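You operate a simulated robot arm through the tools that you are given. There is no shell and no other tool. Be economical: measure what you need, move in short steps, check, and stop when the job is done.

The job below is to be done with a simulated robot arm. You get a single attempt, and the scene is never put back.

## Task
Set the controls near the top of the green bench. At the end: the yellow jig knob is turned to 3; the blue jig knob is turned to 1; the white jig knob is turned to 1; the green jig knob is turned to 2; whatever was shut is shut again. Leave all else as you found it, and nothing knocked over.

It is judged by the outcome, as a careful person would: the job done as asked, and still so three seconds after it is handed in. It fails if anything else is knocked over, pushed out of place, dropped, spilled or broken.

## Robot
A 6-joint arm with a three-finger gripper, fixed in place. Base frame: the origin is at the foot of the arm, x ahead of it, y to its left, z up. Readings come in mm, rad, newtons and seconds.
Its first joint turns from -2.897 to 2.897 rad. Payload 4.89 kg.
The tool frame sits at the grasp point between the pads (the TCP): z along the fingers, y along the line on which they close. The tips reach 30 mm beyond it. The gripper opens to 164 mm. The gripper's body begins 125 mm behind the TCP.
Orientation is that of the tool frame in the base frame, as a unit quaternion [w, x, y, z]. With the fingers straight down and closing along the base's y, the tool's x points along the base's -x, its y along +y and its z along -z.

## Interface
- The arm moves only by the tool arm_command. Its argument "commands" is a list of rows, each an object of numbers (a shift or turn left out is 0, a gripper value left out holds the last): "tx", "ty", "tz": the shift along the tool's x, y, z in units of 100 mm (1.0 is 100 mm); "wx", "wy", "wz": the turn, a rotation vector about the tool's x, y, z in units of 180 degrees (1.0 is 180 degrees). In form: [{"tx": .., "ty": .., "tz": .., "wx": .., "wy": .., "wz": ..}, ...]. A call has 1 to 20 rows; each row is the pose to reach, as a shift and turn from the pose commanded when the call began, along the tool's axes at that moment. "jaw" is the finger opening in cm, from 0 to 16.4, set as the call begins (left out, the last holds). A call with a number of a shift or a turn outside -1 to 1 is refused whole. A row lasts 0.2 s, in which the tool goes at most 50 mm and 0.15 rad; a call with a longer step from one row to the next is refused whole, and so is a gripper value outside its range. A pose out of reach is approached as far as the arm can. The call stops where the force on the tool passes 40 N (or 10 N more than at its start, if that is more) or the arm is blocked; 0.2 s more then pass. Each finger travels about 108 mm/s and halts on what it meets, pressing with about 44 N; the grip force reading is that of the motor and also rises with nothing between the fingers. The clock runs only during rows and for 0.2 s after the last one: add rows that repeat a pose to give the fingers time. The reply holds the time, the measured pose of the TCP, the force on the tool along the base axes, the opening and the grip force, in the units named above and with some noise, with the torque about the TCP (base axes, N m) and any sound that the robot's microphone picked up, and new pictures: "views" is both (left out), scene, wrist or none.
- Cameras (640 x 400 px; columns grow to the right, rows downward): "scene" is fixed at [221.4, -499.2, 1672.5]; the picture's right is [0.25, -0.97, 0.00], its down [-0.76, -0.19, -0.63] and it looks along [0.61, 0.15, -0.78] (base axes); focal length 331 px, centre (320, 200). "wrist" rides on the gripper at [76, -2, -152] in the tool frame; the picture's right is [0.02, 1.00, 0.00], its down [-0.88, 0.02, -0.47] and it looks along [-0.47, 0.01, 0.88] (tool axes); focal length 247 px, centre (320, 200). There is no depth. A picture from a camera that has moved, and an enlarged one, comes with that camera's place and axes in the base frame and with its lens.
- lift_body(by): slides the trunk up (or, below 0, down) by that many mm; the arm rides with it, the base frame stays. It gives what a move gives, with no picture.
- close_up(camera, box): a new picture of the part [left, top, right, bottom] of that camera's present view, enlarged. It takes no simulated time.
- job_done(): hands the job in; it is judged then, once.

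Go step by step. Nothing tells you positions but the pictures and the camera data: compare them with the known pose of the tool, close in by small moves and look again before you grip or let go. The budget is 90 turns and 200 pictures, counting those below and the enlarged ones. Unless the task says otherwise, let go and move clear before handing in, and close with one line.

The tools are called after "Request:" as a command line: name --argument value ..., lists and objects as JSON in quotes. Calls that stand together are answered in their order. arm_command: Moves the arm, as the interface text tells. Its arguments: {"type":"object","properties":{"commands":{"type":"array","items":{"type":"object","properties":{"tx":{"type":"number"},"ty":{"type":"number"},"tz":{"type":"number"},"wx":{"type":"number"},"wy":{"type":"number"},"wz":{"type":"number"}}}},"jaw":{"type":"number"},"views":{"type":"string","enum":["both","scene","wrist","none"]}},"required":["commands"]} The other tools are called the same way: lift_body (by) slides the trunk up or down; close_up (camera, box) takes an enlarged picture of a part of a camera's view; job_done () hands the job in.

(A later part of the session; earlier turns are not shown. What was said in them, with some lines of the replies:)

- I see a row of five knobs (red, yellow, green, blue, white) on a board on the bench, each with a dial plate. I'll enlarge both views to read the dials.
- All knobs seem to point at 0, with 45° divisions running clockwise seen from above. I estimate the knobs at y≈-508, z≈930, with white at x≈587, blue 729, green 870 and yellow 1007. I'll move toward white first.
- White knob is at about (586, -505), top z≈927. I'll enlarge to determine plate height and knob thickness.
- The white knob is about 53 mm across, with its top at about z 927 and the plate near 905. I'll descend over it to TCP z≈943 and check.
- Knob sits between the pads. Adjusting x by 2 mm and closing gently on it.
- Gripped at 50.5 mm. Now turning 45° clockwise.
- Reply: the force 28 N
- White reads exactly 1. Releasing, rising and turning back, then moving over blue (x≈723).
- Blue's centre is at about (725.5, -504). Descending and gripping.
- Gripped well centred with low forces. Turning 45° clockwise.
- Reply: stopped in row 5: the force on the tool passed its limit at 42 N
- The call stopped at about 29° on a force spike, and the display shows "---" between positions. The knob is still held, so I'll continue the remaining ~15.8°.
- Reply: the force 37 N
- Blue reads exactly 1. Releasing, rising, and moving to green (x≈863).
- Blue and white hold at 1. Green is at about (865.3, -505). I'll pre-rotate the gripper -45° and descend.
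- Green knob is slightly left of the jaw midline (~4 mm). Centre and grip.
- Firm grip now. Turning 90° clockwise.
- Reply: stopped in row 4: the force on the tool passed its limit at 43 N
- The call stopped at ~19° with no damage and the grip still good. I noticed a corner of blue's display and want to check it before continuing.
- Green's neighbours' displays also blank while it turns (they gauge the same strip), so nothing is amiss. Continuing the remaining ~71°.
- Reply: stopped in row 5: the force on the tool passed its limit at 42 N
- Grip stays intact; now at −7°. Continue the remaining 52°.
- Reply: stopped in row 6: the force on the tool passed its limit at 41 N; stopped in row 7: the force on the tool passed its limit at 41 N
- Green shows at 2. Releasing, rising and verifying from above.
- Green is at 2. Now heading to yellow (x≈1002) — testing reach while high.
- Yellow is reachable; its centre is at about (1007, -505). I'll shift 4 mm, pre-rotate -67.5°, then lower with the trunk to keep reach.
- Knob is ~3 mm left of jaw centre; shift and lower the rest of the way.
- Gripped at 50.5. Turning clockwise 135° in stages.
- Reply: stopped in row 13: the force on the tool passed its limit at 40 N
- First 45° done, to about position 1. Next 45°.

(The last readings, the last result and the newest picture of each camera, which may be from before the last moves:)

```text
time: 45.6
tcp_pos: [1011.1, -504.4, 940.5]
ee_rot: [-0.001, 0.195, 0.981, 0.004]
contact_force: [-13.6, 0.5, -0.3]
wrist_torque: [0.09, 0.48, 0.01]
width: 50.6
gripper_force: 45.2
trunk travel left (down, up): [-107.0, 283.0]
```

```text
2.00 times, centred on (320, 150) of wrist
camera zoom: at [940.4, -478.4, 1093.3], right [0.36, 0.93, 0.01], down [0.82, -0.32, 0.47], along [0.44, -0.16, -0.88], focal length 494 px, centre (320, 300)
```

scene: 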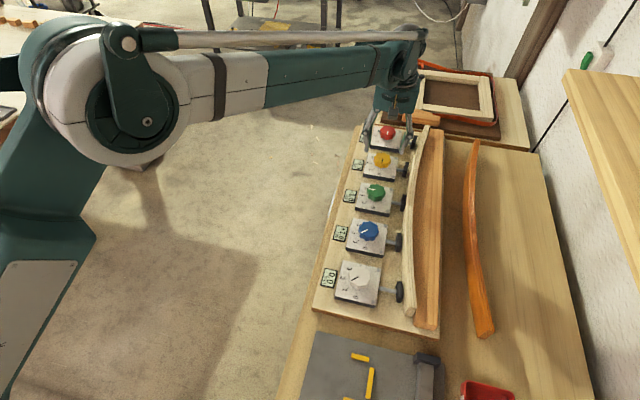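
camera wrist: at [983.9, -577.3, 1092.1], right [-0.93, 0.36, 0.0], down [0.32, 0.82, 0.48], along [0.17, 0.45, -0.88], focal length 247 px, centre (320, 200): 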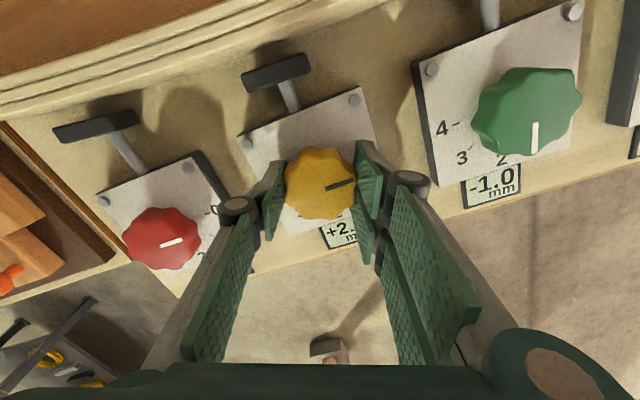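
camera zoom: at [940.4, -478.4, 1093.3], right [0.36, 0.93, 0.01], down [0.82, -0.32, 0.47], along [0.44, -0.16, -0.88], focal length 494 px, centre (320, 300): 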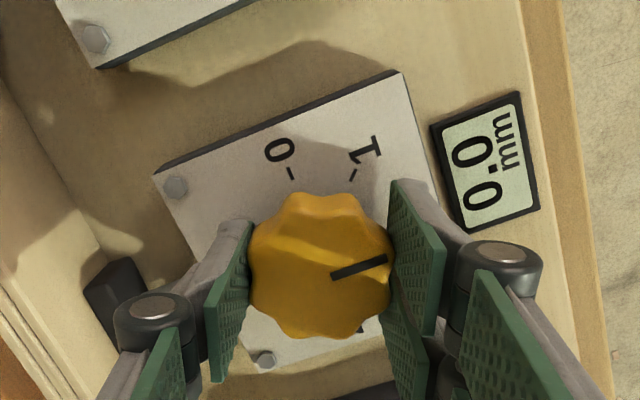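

Yellow is at 2. One more 45° to 3.

Request:
arm_command --commands '[{"wz": 0.02}, {"wz": 0.04}, {"wz": 0.06}, {"wz": 0.08}, {"wz": 0.1}, {"wz": 0.12}, {"wz": 0.14}, {"wz": 0.16}, {"wz": 0.18}, {"wz": 0.2}, {"wz": 0.22}, {"wz": 0.25}, {"wz": 0.25}]' --views "none"

Request:
close_up --camera "wrist" --box '[200, 50, 440, 250]'

```text
time: 48.4
tcp_pos: [1009.2, -505.8, 940.7]
ee_rot: [-0.004, 0.556, 0.831, 0.003]
contact_force: [-21.4, 0.1, -6.2]
wrist_torque: [-0.1, 0.46, 0.01]
width: 50.5
gripper_force: 45.0
trunk travel left (down, up): [-107.0, 283.0]
```

```text
2.00 times, centred on (320, 150) of wrist
camera zoom: at [980.9, -436.4, 1093.6], right [0.92, 0.4, 0.0], down [0.36, -0.81, 0.46], along [0.19, -0.42, -0.89], focal length 494 px, centre (320, 300)
```

zoom: 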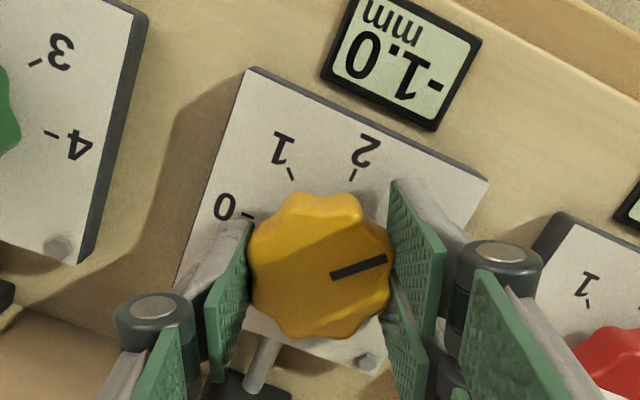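

Yellow looks to be at 3. Releasing, raising the trunk clear, then checking everything.

Request:
arm_command --commands '[{}, {}, {}]' --jaw 9 --views "none"

Request:
lift_body --by 100

Request:
arm_command --commands '[{"wz": -0.04}, {"wz": -0.08}, {"wz": -0.12}, {"wz": -0.16}, {"wz": -0.2}, {"wz": -0.24}, {"wz": -0.28}, {"wz": -0.32}, {"wz": -0.36}, {"wz": -0.375}, {"wz": -0.375}]' --views "none"

Request:
arm_command --commands '[{"tx": 0.3, "tz": -0.2}, {"tx": 0.6, "tz": -0.4}, {"tx": 0.9, "tz": -0.5}, {"tx": 1.0, "tz": -0.5}]' --views "wrist"

Request:
close_up --camera "scene" --box '[310, 200, 430, 320]'

Request:
close_up --camera "scene" --box '[330, 110, 450, 220]'

```text
time: 49.2
tcp_pos: [1010.7, -504.8, 941.1]
ee_rot: [-0.003, 0.555, 0.832, 0.002]
contact_force: [-0.1, 0.0, 0.2]
wrist_torque: [-0.04, 0.0, -0.02]
width: 89.9
gripper_force: 0.1
trunk travel left (down, up): [-107.0, 283.0]
```

```text
time: 50.5
tcp_pos: [1010.7, -506.2, 1039.7]
ee_rot: [-0.004, 0.555, 0.832, 0.002]
contact_force: [0.6, -0.3, 0.7]
wrist_torque: [-0.02, -0.02, 0.0]
width: 90.3
gripper_force: 0.1
trunk travel left (down, up): [-207.0, 183.0]
```

```text
time: 52.9
tcp_pos: [1009.8, -505.2, 1040.5]
ee_rot: [-0.002, -0.002, 1.0, 0.005]
contact_force: [-0.2, 0.3, -0.2]
wrist_torque: [0.0, -0.02, 0.0]
width: 90.0
gripper_force: 0.0
trunk travel left (down, up): [-207.0, 183.0]
```

```text
time: 53.9
tcp_pos: [909.6, -504.1, 1091.6]
ee_rot: [-0.002, -0.001, 1.0, 0.004]
contact_force: [0.1, 0.6, 0.4]
wrist_torque: [-0.02, -0.05, 0.02]
width: 90.1
gripper_force: 0.0
trunk travel left (down, up): [-207.0, 183.0]
camera wrist: at [835.3, -507.1, 1243.8], right [-0.02, 1.0, 0.01], down [0.88, 0.02, 0.47], along [0.47, 0.02, -0.88], focal length 247 px, centre (320, 200)
```

wrist: 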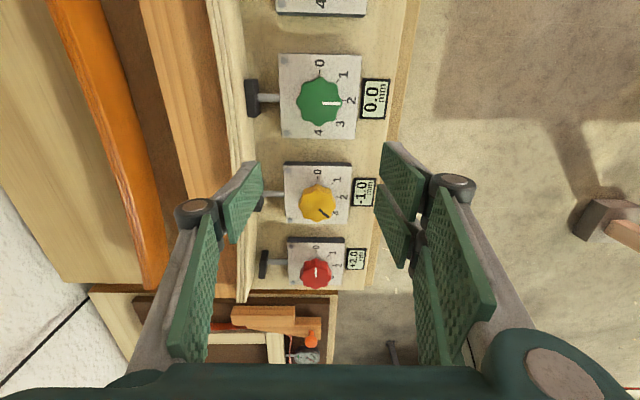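

```text
3.33 times, centred on (370, 260) of scene
camera zoom: at [221.4, -499.2, 1672.5], right [0.25, -0.97, 0.0], down [-0.76, -0.19, -0.63], along [0.61, 0.15, -0.78], focal length 1102 px, centre (153, 0)
```

zoom: 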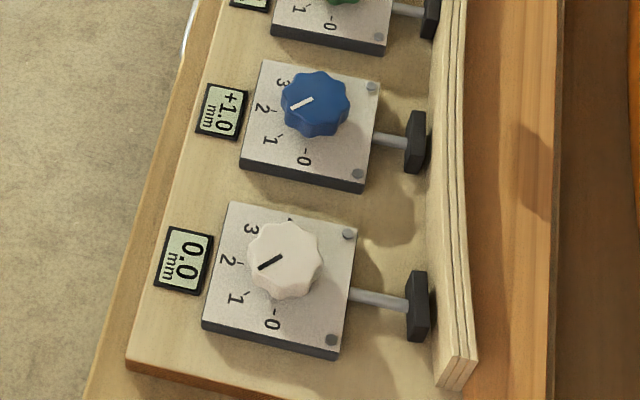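

```text
3.64 times, centred on (390, 165) of scene
camera zoom: at [221.4, -499.2, 1672.5], right [0.25, -0.97, 0.0], down [-0.76, -0.19, -0.63], along [0.61, 0.15, -0.78], focal length 1203 px, centre (66, 327)
```

zoom: 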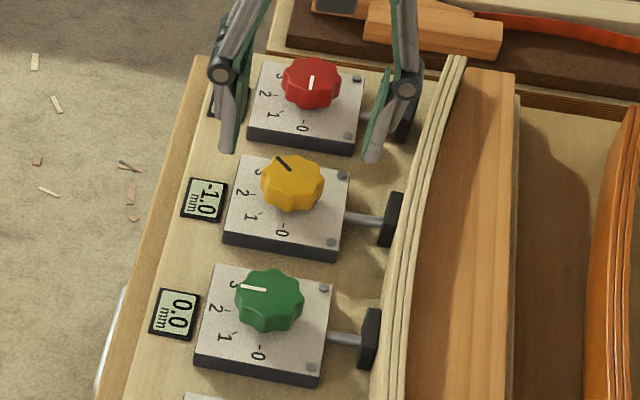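

White reads 1, blue 1, green 2 and yellow 3. Red is untouched and nothing was disturbed. The gripper is open and clear, so I'm handing in.

Request:
job_done

```text
The job is handed in.
```

The job is handed in: the yellow knob is at 3, blue at 1, white at 1 and green at 2, with red and everything else left as found.
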